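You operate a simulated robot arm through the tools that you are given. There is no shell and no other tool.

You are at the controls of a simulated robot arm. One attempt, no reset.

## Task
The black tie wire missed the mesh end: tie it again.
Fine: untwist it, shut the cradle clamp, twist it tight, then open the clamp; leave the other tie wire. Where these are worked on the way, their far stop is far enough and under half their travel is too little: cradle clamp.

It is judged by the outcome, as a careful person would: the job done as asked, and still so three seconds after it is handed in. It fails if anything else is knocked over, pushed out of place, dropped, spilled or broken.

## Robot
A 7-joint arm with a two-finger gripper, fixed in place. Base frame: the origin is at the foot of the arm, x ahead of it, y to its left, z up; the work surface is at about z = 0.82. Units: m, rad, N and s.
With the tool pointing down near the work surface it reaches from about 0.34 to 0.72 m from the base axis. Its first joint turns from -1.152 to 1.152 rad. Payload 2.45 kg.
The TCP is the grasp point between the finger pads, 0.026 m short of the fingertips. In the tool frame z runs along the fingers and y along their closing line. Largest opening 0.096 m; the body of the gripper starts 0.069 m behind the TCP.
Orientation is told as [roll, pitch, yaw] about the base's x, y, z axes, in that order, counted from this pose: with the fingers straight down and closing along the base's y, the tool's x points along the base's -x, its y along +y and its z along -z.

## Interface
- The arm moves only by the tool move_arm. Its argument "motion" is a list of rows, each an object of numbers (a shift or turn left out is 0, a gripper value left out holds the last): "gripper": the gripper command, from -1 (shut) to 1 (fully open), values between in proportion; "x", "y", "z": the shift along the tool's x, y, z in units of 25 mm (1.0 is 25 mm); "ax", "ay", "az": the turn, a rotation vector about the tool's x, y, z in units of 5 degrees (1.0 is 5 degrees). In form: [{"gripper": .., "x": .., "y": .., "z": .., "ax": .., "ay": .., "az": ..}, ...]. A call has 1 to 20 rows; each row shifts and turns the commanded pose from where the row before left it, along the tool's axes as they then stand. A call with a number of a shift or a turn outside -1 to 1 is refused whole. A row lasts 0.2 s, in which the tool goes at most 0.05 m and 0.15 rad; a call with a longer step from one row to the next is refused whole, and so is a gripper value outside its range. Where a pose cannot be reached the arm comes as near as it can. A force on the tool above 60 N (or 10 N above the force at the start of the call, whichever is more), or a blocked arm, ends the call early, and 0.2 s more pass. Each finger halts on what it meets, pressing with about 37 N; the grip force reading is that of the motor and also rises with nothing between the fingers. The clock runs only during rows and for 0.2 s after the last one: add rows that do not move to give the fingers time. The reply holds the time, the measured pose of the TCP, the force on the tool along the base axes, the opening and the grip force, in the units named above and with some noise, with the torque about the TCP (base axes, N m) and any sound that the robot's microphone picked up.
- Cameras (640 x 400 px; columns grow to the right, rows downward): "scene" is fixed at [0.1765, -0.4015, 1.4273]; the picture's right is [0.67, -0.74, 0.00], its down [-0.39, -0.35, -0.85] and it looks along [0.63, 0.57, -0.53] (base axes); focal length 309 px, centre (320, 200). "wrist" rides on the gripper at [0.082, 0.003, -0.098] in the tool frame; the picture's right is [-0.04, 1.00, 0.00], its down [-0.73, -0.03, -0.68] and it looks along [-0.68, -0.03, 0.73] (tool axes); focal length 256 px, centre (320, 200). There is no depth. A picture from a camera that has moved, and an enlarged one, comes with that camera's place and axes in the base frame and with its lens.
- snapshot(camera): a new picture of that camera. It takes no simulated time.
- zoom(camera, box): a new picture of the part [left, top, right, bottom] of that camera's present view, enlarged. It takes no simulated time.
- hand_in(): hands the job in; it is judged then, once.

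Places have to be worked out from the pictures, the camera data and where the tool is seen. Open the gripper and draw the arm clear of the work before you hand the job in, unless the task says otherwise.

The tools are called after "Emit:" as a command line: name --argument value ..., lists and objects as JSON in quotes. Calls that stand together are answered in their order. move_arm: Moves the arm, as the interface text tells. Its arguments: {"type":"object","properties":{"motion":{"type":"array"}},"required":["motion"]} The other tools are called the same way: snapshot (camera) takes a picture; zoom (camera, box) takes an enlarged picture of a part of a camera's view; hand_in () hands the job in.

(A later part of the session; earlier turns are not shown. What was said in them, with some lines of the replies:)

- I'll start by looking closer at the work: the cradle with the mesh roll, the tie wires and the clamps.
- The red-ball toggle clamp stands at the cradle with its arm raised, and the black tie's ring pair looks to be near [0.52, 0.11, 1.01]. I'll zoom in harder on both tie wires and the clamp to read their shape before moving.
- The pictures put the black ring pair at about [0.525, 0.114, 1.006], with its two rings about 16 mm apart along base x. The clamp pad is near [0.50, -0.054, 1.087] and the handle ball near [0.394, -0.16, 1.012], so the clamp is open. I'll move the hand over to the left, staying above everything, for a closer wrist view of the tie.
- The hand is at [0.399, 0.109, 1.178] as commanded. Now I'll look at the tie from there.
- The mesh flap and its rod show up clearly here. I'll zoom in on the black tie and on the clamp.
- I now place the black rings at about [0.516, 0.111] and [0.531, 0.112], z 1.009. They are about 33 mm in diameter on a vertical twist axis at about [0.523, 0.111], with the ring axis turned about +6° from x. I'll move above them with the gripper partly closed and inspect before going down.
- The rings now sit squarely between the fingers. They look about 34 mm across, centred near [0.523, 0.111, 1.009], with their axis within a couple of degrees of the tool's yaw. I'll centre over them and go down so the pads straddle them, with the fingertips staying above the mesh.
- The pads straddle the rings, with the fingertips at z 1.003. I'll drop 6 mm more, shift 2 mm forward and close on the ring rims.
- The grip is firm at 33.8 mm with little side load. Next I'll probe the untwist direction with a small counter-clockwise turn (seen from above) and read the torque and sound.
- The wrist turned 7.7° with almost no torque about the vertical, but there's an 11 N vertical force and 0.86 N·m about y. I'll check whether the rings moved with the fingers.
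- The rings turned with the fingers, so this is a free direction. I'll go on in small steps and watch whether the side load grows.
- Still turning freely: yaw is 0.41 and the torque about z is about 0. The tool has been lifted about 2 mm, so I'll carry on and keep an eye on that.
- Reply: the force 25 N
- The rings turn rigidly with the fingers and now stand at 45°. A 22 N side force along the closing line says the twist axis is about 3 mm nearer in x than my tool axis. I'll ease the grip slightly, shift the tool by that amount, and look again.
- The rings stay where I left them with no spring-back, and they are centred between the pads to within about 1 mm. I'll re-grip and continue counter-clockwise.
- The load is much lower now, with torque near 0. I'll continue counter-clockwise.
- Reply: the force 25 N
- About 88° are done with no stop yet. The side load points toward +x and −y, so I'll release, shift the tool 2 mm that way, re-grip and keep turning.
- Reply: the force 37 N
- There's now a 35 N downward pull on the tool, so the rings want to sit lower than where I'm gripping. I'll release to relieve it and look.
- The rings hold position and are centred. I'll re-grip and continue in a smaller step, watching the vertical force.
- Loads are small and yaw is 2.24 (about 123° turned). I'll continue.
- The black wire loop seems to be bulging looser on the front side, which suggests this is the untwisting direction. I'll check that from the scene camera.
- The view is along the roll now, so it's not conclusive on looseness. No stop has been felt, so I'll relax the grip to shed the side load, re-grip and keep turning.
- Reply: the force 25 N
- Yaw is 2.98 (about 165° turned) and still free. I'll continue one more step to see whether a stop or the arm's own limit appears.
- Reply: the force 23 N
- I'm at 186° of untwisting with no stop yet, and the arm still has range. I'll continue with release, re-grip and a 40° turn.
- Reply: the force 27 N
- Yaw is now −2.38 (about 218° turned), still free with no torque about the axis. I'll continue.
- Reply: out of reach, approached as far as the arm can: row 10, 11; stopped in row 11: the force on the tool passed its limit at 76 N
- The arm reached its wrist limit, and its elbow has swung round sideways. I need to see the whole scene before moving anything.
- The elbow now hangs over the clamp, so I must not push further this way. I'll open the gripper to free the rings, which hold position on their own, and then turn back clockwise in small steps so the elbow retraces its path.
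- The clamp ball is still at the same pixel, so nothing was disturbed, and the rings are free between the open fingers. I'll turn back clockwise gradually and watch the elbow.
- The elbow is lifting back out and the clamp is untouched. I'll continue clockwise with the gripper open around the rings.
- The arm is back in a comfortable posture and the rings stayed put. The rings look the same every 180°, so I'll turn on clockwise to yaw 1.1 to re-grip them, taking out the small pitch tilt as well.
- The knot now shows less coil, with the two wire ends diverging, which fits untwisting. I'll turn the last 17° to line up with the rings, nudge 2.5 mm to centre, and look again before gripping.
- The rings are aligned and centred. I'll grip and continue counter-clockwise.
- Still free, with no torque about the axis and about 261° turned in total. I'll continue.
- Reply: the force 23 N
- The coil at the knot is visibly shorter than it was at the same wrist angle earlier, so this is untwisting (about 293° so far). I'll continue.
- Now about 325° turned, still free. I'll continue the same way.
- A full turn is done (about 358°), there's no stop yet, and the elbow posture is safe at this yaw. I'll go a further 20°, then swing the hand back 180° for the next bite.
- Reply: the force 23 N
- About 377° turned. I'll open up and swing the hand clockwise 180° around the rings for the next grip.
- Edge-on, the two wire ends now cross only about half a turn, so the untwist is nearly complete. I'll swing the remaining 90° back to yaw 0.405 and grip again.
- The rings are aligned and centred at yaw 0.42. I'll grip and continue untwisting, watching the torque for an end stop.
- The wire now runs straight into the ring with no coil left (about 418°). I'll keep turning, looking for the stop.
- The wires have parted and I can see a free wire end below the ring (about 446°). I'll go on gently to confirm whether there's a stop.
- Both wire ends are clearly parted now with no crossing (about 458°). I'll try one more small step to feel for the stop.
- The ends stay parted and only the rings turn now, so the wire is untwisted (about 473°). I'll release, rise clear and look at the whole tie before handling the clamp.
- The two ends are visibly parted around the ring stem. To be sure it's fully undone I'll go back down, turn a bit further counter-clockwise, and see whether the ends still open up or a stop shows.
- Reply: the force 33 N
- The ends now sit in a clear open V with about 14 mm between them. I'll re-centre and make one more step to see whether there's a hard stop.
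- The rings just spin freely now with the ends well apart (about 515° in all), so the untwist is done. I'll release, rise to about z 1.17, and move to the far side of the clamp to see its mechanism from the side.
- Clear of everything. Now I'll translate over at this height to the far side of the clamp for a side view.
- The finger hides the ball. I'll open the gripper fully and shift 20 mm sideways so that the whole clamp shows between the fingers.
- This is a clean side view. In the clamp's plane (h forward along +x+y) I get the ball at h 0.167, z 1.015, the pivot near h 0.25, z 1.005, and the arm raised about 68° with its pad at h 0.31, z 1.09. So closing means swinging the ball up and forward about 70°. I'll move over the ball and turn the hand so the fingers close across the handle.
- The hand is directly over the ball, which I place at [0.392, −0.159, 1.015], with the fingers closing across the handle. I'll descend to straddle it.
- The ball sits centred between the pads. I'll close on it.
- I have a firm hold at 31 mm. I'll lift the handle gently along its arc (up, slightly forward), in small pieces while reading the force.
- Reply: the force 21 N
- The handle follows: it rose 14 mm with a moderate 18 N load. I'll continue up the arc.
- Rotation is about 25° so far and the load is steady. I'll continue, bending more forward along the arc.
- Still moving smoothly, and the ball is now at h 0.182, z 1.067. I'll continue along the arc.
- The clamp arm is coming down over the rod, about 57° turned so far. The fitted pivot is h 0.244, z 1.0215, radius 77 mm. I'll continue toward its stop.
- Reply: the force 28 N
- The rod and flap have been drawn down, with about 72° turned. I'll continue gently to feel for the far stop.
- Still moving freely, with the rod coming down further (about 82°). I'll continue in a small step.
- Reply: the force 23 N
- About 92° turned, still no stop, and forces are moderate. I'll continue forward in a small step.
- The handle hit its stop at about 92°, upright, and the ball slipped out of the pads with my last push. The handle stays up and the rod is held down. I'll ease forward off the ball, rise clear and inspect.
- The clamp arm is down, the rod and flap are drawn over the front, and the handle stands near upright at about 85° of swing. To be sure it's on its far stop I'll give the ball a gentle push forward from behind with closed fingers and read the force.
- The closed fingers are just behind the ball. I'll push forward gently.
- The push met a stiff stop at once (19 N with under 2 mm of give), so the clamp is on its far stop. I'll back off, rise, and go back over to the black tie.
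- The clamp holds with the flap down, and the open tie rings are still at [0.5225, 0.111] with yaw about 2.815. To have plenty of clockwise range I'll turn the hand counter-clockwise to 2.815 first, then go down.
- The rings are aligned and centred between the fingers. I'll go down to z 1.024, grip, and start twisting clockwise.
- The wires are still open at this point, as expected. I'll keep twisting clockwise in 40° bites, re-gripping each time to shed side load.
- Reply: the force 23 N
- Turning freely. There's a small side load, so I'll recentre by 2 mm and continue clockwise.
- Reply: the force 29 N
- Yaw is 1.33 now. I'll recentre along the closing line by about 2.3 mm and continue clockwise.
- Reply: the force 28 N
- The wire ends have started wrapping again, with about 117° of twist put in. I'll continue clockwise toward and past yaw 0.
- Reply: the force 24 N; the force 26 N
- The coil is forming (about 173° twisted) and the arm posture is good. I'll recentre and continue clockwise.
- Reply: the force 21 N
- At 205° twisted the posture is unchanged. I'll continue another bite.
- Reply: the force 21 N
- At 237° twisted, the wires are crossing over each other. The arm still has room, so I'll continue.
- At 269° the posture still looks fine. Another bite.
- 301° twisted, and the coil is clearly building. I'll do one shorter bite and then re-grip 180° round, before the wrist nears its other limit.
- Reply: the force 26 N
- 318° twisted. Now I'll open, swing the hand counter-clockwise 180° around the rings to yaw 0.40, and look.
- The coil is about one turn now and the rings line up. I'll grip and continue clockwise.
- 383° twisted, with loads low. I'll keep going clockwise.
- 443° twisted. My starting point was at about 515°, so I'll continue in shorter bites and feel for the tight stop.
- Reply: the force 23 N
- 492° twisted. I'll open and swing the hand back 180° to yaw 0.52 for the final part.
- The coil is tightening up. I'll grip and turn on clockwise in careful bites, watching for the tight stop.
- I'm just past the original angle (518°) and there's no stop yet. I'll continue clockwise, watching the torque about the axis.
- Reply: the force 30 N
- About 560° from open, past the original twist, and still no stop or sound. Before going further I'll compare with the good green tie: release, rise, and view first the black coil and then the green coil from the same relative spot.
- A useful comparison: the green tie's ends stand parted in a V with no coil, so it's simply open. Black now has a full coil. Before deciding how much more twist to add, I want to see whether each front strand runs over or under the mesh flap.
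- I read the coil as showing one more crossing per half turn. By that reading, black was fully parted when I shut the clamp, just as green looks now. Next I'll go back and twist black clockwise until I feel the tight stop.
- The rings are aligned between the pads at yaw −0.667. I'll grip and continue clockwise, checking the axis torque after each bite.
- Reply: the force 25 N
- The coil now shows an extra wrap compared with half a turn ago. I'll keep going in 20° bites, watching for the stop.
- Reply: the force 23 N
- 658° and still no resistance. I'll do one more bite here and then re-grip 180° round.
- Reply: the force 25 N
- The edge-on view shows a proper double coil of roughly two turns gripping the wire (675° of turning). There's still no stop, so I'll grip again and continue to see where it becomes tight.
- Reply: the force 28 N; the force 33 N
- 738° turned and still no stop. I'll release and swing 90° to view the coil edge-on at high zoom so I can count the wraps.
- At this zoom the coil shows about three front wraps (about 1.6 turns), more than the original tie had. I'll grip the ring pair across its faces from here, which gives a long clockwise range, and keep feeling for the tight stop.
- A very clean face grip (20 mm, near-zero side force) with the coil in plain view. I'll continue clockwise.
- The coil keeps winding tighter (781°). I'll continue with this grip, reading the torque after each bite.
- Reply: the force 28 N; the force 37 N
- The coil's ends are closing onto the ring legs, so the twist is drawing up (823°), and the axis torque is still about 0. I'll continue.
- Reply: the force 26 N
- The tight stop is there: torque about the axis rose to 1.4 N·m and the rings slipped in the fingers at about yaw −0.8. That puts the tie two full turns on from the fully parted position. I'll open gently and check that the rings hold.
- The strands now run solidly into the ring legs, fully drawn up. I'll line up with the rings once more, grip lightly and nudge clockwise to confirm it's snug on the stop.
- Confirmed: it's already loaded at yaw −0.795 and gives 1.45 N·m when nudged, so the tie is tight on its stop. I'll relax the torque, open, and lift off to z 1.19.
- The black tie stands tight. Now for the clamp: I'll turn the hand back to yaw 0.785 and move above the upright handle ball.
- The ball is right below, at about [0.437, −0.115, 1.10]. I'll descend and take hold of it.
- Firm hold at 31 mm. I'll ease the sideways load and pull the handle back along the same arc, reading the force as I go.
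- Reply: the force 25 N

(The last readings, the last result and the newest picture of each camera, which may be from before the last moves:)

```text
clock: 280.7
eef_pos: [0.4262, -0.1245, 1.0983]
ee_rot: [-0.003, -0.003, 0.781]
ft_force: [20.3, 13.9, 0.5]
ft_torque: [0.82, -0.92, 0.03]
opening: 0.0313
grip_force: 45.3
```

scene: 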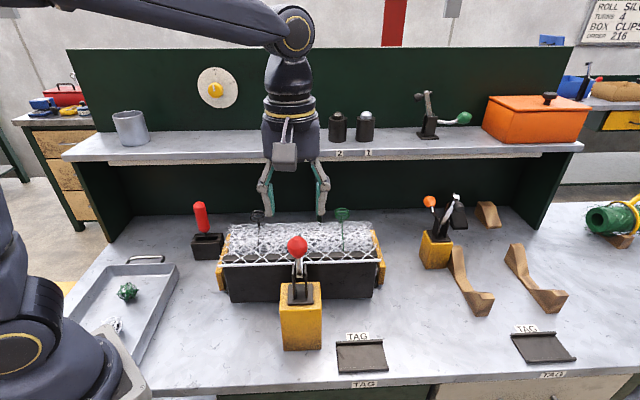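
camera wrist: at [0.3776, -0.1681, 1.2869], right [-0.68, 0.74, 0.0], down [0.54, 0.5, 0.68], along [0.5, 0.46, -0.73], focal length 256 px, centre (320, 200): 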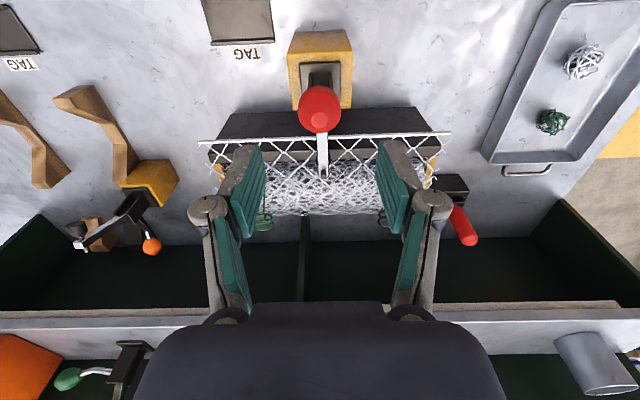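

Moving, with about 24 N of resistance. I'll check that the handle is following before I continue.

Emit:
zoom --camera "scene" --box '[210, 160, 390, 340]'

Emit:
move_arm --motion '[{"x": 0.155, "z": 0.08}, {"x": 0.15, "z": 0.09}, {"x": 0.145, "z": 0.1}, {"x": 0.14, "z": 0.11}, {}]'

Emit:
zoom --camera "scene" --box '[210, 160, 390, 340]'

```text
2.22 times, centred on (300, 250) of scene
camera zoom: at [0.1771, -0.4011, 1.4274], right [0.67, -0.74, 0.0], down [-0.39, -0.35, -0.85], along [0.63, 0.57, -0.53], focal length 687 px, centre (364, 89)
```

zoom: 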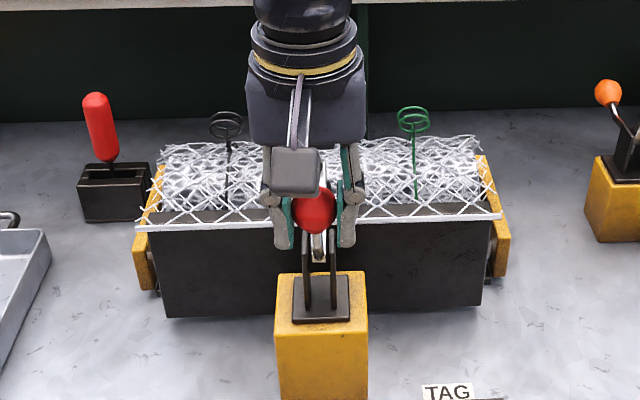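

```text
clock: 281.9
eef_pos: [0.4158, -0.1366, 1.0871]
ee_rot: [-0.002, -0.001, 0.785]
ft_force: [17.2, 4.7, 10.4]
ft_torque: [0.86, -0.9, -0.21]
opening: 0.0316
grip_force: 45.1
```

```text
2.22 times, centred on (300, 250) of scene
camera zoom: at [0.1769, -0.4014, 1.4273], right [0.67, -0.74, 0.0], down [-0.39, -0.35, -0.85], along [0.63, 0.57, -0.53], focal length 687 px, centre (364, 89)
```

zoom: 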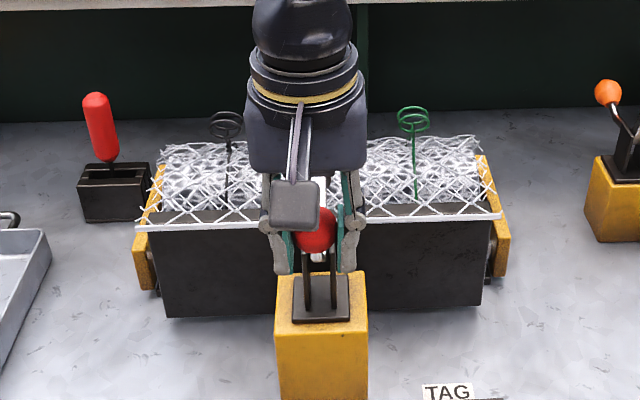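

The handle follows, and the rod is staying down this time, so the black tie is holding the mesh end. I'll continue opening.

Emit:
move_arm --motion '[{"x": 0.165, "z": 0.125}, {"x": 0.16, "z": 0.14}, {"x": 0.15, "z": 0.15}, {"x": 0.145, "z": 0.155}, {}]'

Emit:
move_arm --motion '[{"x": 0.13, "z": 0.17}, {"x": 0.12, "z": 0.175}, {"x": 0.11, "z": 0.18}, {"x": 0.1, "z": 0.185}, {}]'

Emit:
zoom --camera "scene" --box '[210, 160, 390, 340]'

```text
clock: 283.1
eef_pos: [0.4048, -0.147, 1.0731]
ee_rot: [-0.003, 0.0, 0.784]
ft_force: [10.8, 0.3, 13.8]
ft_torque: [0.94, -0.94, -0.06]
opening: 0.031
grip_force: 44.9
```

```text
clock: 284.3
eef_pos: [0.396, -0.1559, 1.0558]
ee_rot: [-0.004, -0.002, 0.784]
ft_force: [6.9, -10.7, 13.9]
ft_torque: [0.72, -0.81, -0.08]
opening: 0.031
grip_force: 44.9
```

```text
2.22 times, centred on (300, 250) of scene
camera zoom: at [0.1765, -0.4018, 1.4272], right [0.67, -0.74, 0.0], down [-0.39, -0.35, -0.85], along [0.63, 0.57, -0.53], focal length 687 px, centre (364, 89)
```

zoom: 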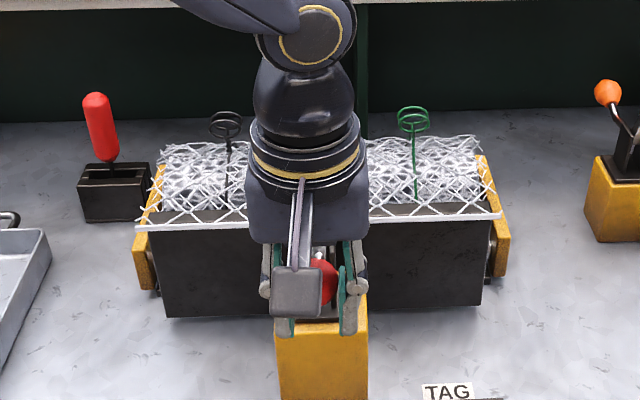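

Good, the rod is still held. About 54° back so far; I'll continue down to the open stop.

Emit:
move_arm --motion '[{"x": 0.08, "z": 0.2}, {"x": 0.07, "z": 0.2}, {"x": 0.06, "z": 0.2}, {"x": 0.04, "z": 0.2}, {}]'

Emit:
move_arm --motion '[{"x": 0.02, "z": 0.2}, {"x": 0.01, "z": 0.2}, {"z": 0.18}, {}]'

Emit:
zoom --camera "scene" --box '[210, 180, 390, 360]'

```text
clock: 285.5
eef_pos: [0.3894, -0.1626, 1.0358]
ee_rot: [-0.005, 0.001, 0.782]
ft_force: [-7.2, -32.2, 19.7]
ft_torque: [0.95, -1.02, -0.26]
opening: 0.0305
grip_force: 44.7
```

```text
clock: 286.5
eef_pos: [0.3891, -0.1627, 1.0209]
ee_rot: [-0.004, 0.002, 0.78]
ft_force: [-7.0, -37.0, 8.7]
ft_torque: [0.74, -0.55, -0.38]
opening: 0.0308
grip_force: 44.7
```

```text
2.22 times, centred on (300, 270) of scene
camera zoom: at [0.1762, -0.4026, 1.427], right [0.67, -0.74, 0.0], down [-0.39, -0.35, -0.85], along [0.63, 0.57, -0.53], focal length 687 px, centre (364, 44)
```

zoom: 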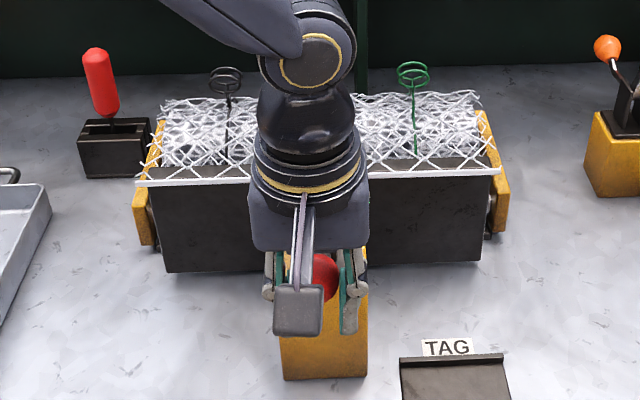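

There's a 31 N backward and 21 N sideways load building, so I'll ease the tool that way and continue the last bit down to the open stop.

Emit:
move_arm --motion '[{"x": 0.1, "y": -0.08}, {"z": 0.12}, {"z": 0.12}, {}]'

```text
clock: 287.5
eef_pos: [0.3886, -0.1634, 1.0149]
ee_rot: [0.003, 0.0, 0.785]
ft_force: [-14.1, -14.5, 8.4]
ft_torque: [0.86, -0.78, -0.06]
opening: 0.0306
grip_force: 44.8
```

Still following with a light load. A little further down to find the stop.

Emit:
move_arm --motion '[{"x": 0.03, "z": 0.12}, {"x": -0.02, "z": 0.12}, {"x": -0.03, "z": 0.12}, {}]'

Emit:
zoom --camera "scene" --box '[210, 180, 390, 360]'

Emit:
zoom --camera "wrist" --box '[220, 80, 420, 300]'

```text
clock: 288.5
eef_pos: [0.3893, -0.1629, 1.0056]
ee_rot: [0.001, -0.001, 0.785]
ft_force: [-18.9, -6.0, 6.8]
ft_torque: [0.72, -0.8, 0.05]
opening: 0.0331
grip_force: 45.2
```

```text
2.22 times, centred on (300, 270) of scene
camera zoom: at [0.1759, -0.4017, 1.4274], right [0.67, -0.74, 0.0], down [-0.39, -0.35, -0.85], along [0.63, 0.57, -0.53], focal length 687 px, centre (364, 44)
```

zoom: 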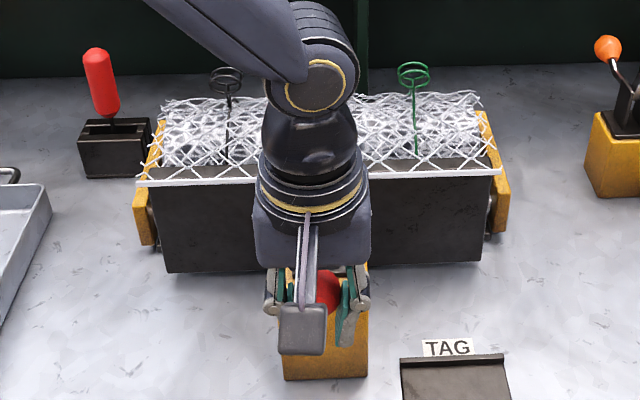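

```text
1.82 times, centred on (320, 190) of wrist
camera zoom: at [0.3285, -0.2181, 1.1033], right [-0.68, 0.74, 0.0], down [0.54, 0.5, 0.68], along [0.5, 0.46, -0.73], focal length 465 px, centre (320, 218)
```

zoom: 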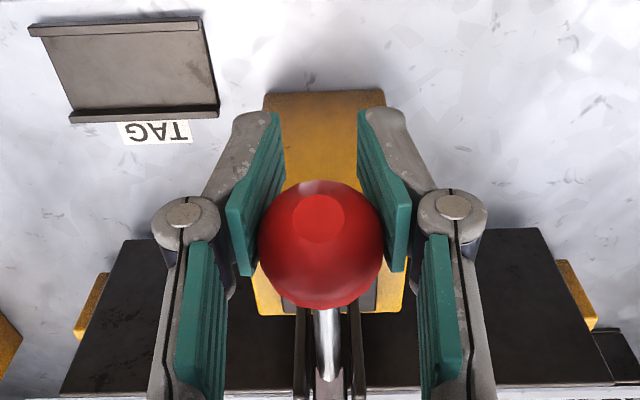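

The ball has slid up in the pads, so the handle is nearly down. I'll release, rise, and check how far it is from its original open position.

Emit:
move_arm --motion '[{"gripper": 0.3}, {}, {"z": -0.5}, {"z": -0.9}, {"z": -0.9}, {"z": -0.9}, {"z": -0.9}, {}]'

Emit:
snapshot --camera "scene"

Emit:
zoom --camera "scene" --box '[265, 205, 335, 335]'

Emit:
snapshot --camera "wrist"

```text
clock: 290.3
eef_pos: [0.3901, -0.1625, 1.11]
ee_rot: [0.0, 0.0, 0.785]
ft_force: [0.1, 0.2, -0.4]
ft_torque: [0.05, 0.0, 0.0]
opening: 0.0624
grip_force: 0.0
```

```text
taken
```

scene: 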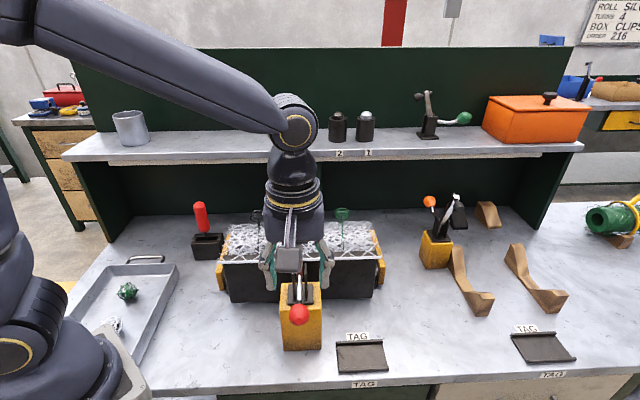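

```text
3.08 times, centred on (300, 270) of scene
camera zoom: at [0.1765, -0.4015, 1.4273], right [0.67, -0.74, 0.0], down [-0.39, -0.35, -0.85], along [0.63, 0.57, -0.53], focal length 951 px, centre (382, -15)
```

zoom: 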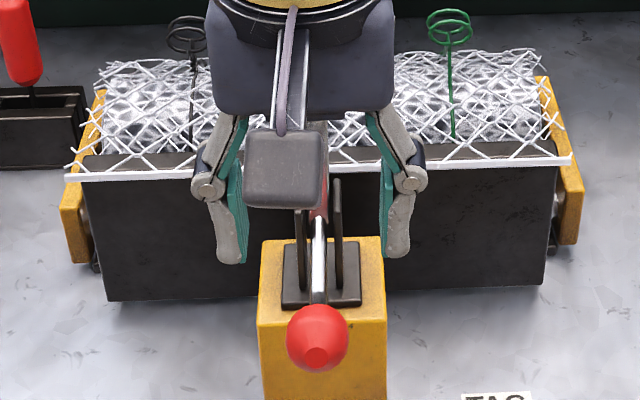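

```text
taken
camera wrist: at [0.3303, -0.218, 1.2073], right [-0.68, 0.74, 0.0], down [0.54, 0.5, 0.68], along [0.5, 0.46, -0.73], focal length 256 px, centre (320, 200)
```

wrist: 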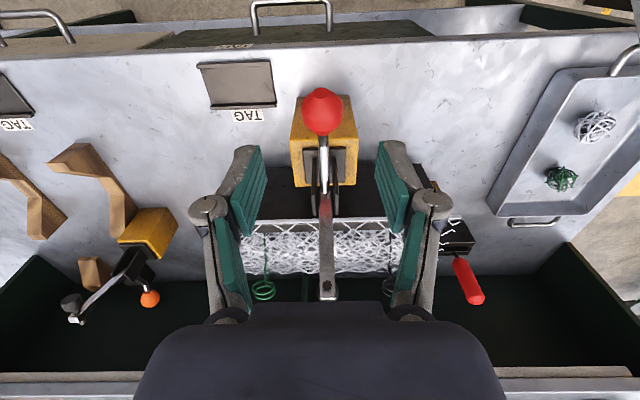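

The ball is back at exactly its original pixel, so the clamp is fully open with its arm up. The rod is now held down by the black tie. I'll raise the arm clear and open the gripper for a final check.

Emit:
move_arm --motion '[{"gripper": 1, "z": -0.8}, {"z": -1}, {"z": -1}, {"z": -1}, {"z": -1}, {"z": -1}, {"z": -0.6, "x": 0.1, "y": 0.3}, {"y": 0.3}, {}, {}]'

Emit:
snapshot --camera "scene"

Emit:
zoom --camera "scene" --box '[180, 190, 400, 360]'

Emit:
zoom --camera "scene" --box '[235, 195, 285, 250]'

Emit:
snapshot --camera "wrist"

```text
clock: 292.5
eef_pos: [0.3772, -0.1548, 1.2674]
ee_rot: [-0.001, -0.001, 0.786]
ft_force: [0.6, 0.5, 0.5]
ft_torque: [0.04, 0.03, 0.02]
opening: 0.096
grip_force: 0.1
```

```text
taken
```

scene: 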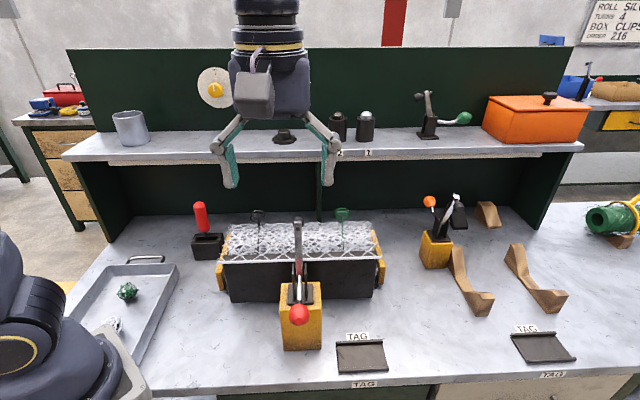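

```text
2.35 times, centred on (290, 275) of scene
camera zoom: at [0.1765, -0.4015, 1.4273], right [0.67, -0.74, 0.0], down [-0.39, -0.35, -0.85], along [0.63, 0.57, -0.53], focal length 727 px, centre (391, 24)
```

zoom: 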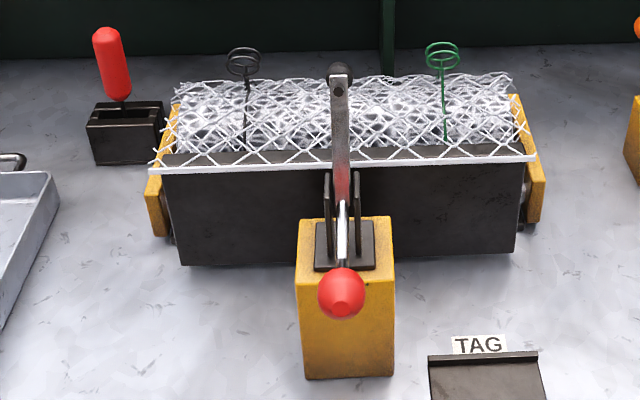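

```text
7.27 times, centred on (260, 222) of scene
camera zoom: at [0.1765, -0.4015, 1.4273], right [0.67, -0.74, 0.0], down [-0.39, -0.35, -0.85], along [0.63, 0.57, -0.53], focal length 2248 px, centre (756, 36)
```

zoom: 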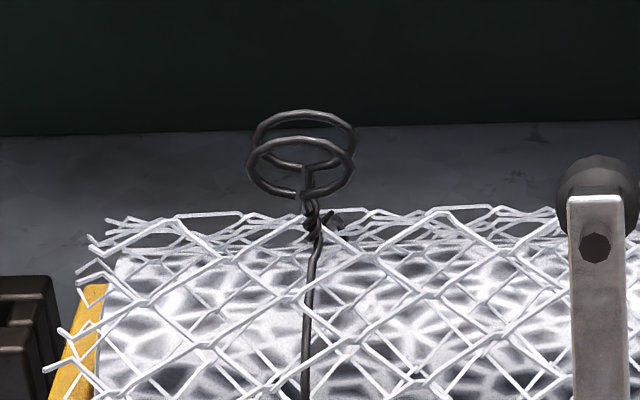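

```text
taken
camera wrist: at [0.3175, -0.2102, 1.3659], right [-0.68, 0.74, 0.0], down [0.54, 0.5, 0.68], along [0.5, 0.46, -0.73], focal length 256 px, centre (320, 200)
```

wrist: 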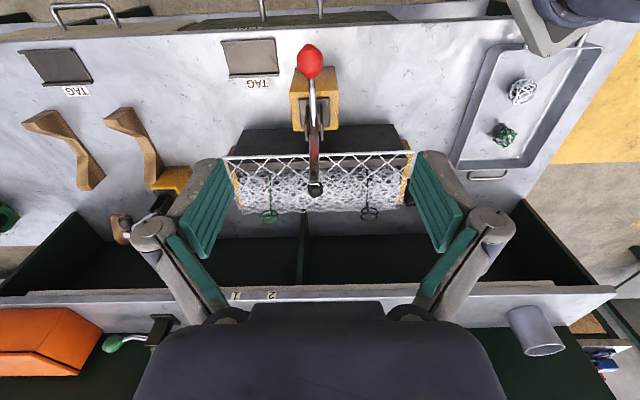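

The final check looks right. The black tie is tight with the mesh end held down, the clamp is open at its original stop, the green tie and everything else are where they were, and the arm is clear with the gripper open. I'm handing in.

Emit:
hand_in

```text
The job is handed in.
```

I retied the black wire and handed the job in. It is tight, and it held the mesh end down after the clamp was opened.

- **Untwist:** I turned the black wire counter-clockwise until its two ends were clearly parted. I never felt an end stop in that direction, so I judged it undone by eye.
- **Clamp shut:** I swung the handle over to its far stop, and a light push showed it would go no further.
- **Twist:** With the clamp shut, I turned the wire clockwise until it met a firm stop, then nudged it again to make sure.
- **Clamp open:** I brought the handle back to its original open position. The mesh end stayed down instead of springing up as it was at the start.

During the untwist the arm reached its wrist limit and its elbow swung low over the clamp. The pictures showed nothing had moved, and I backed it out along the same path.

The green tie wire was left as it was, with its ends parted. In the last pictures nothing else looked out of place, and the arm was clear with the gripper open.
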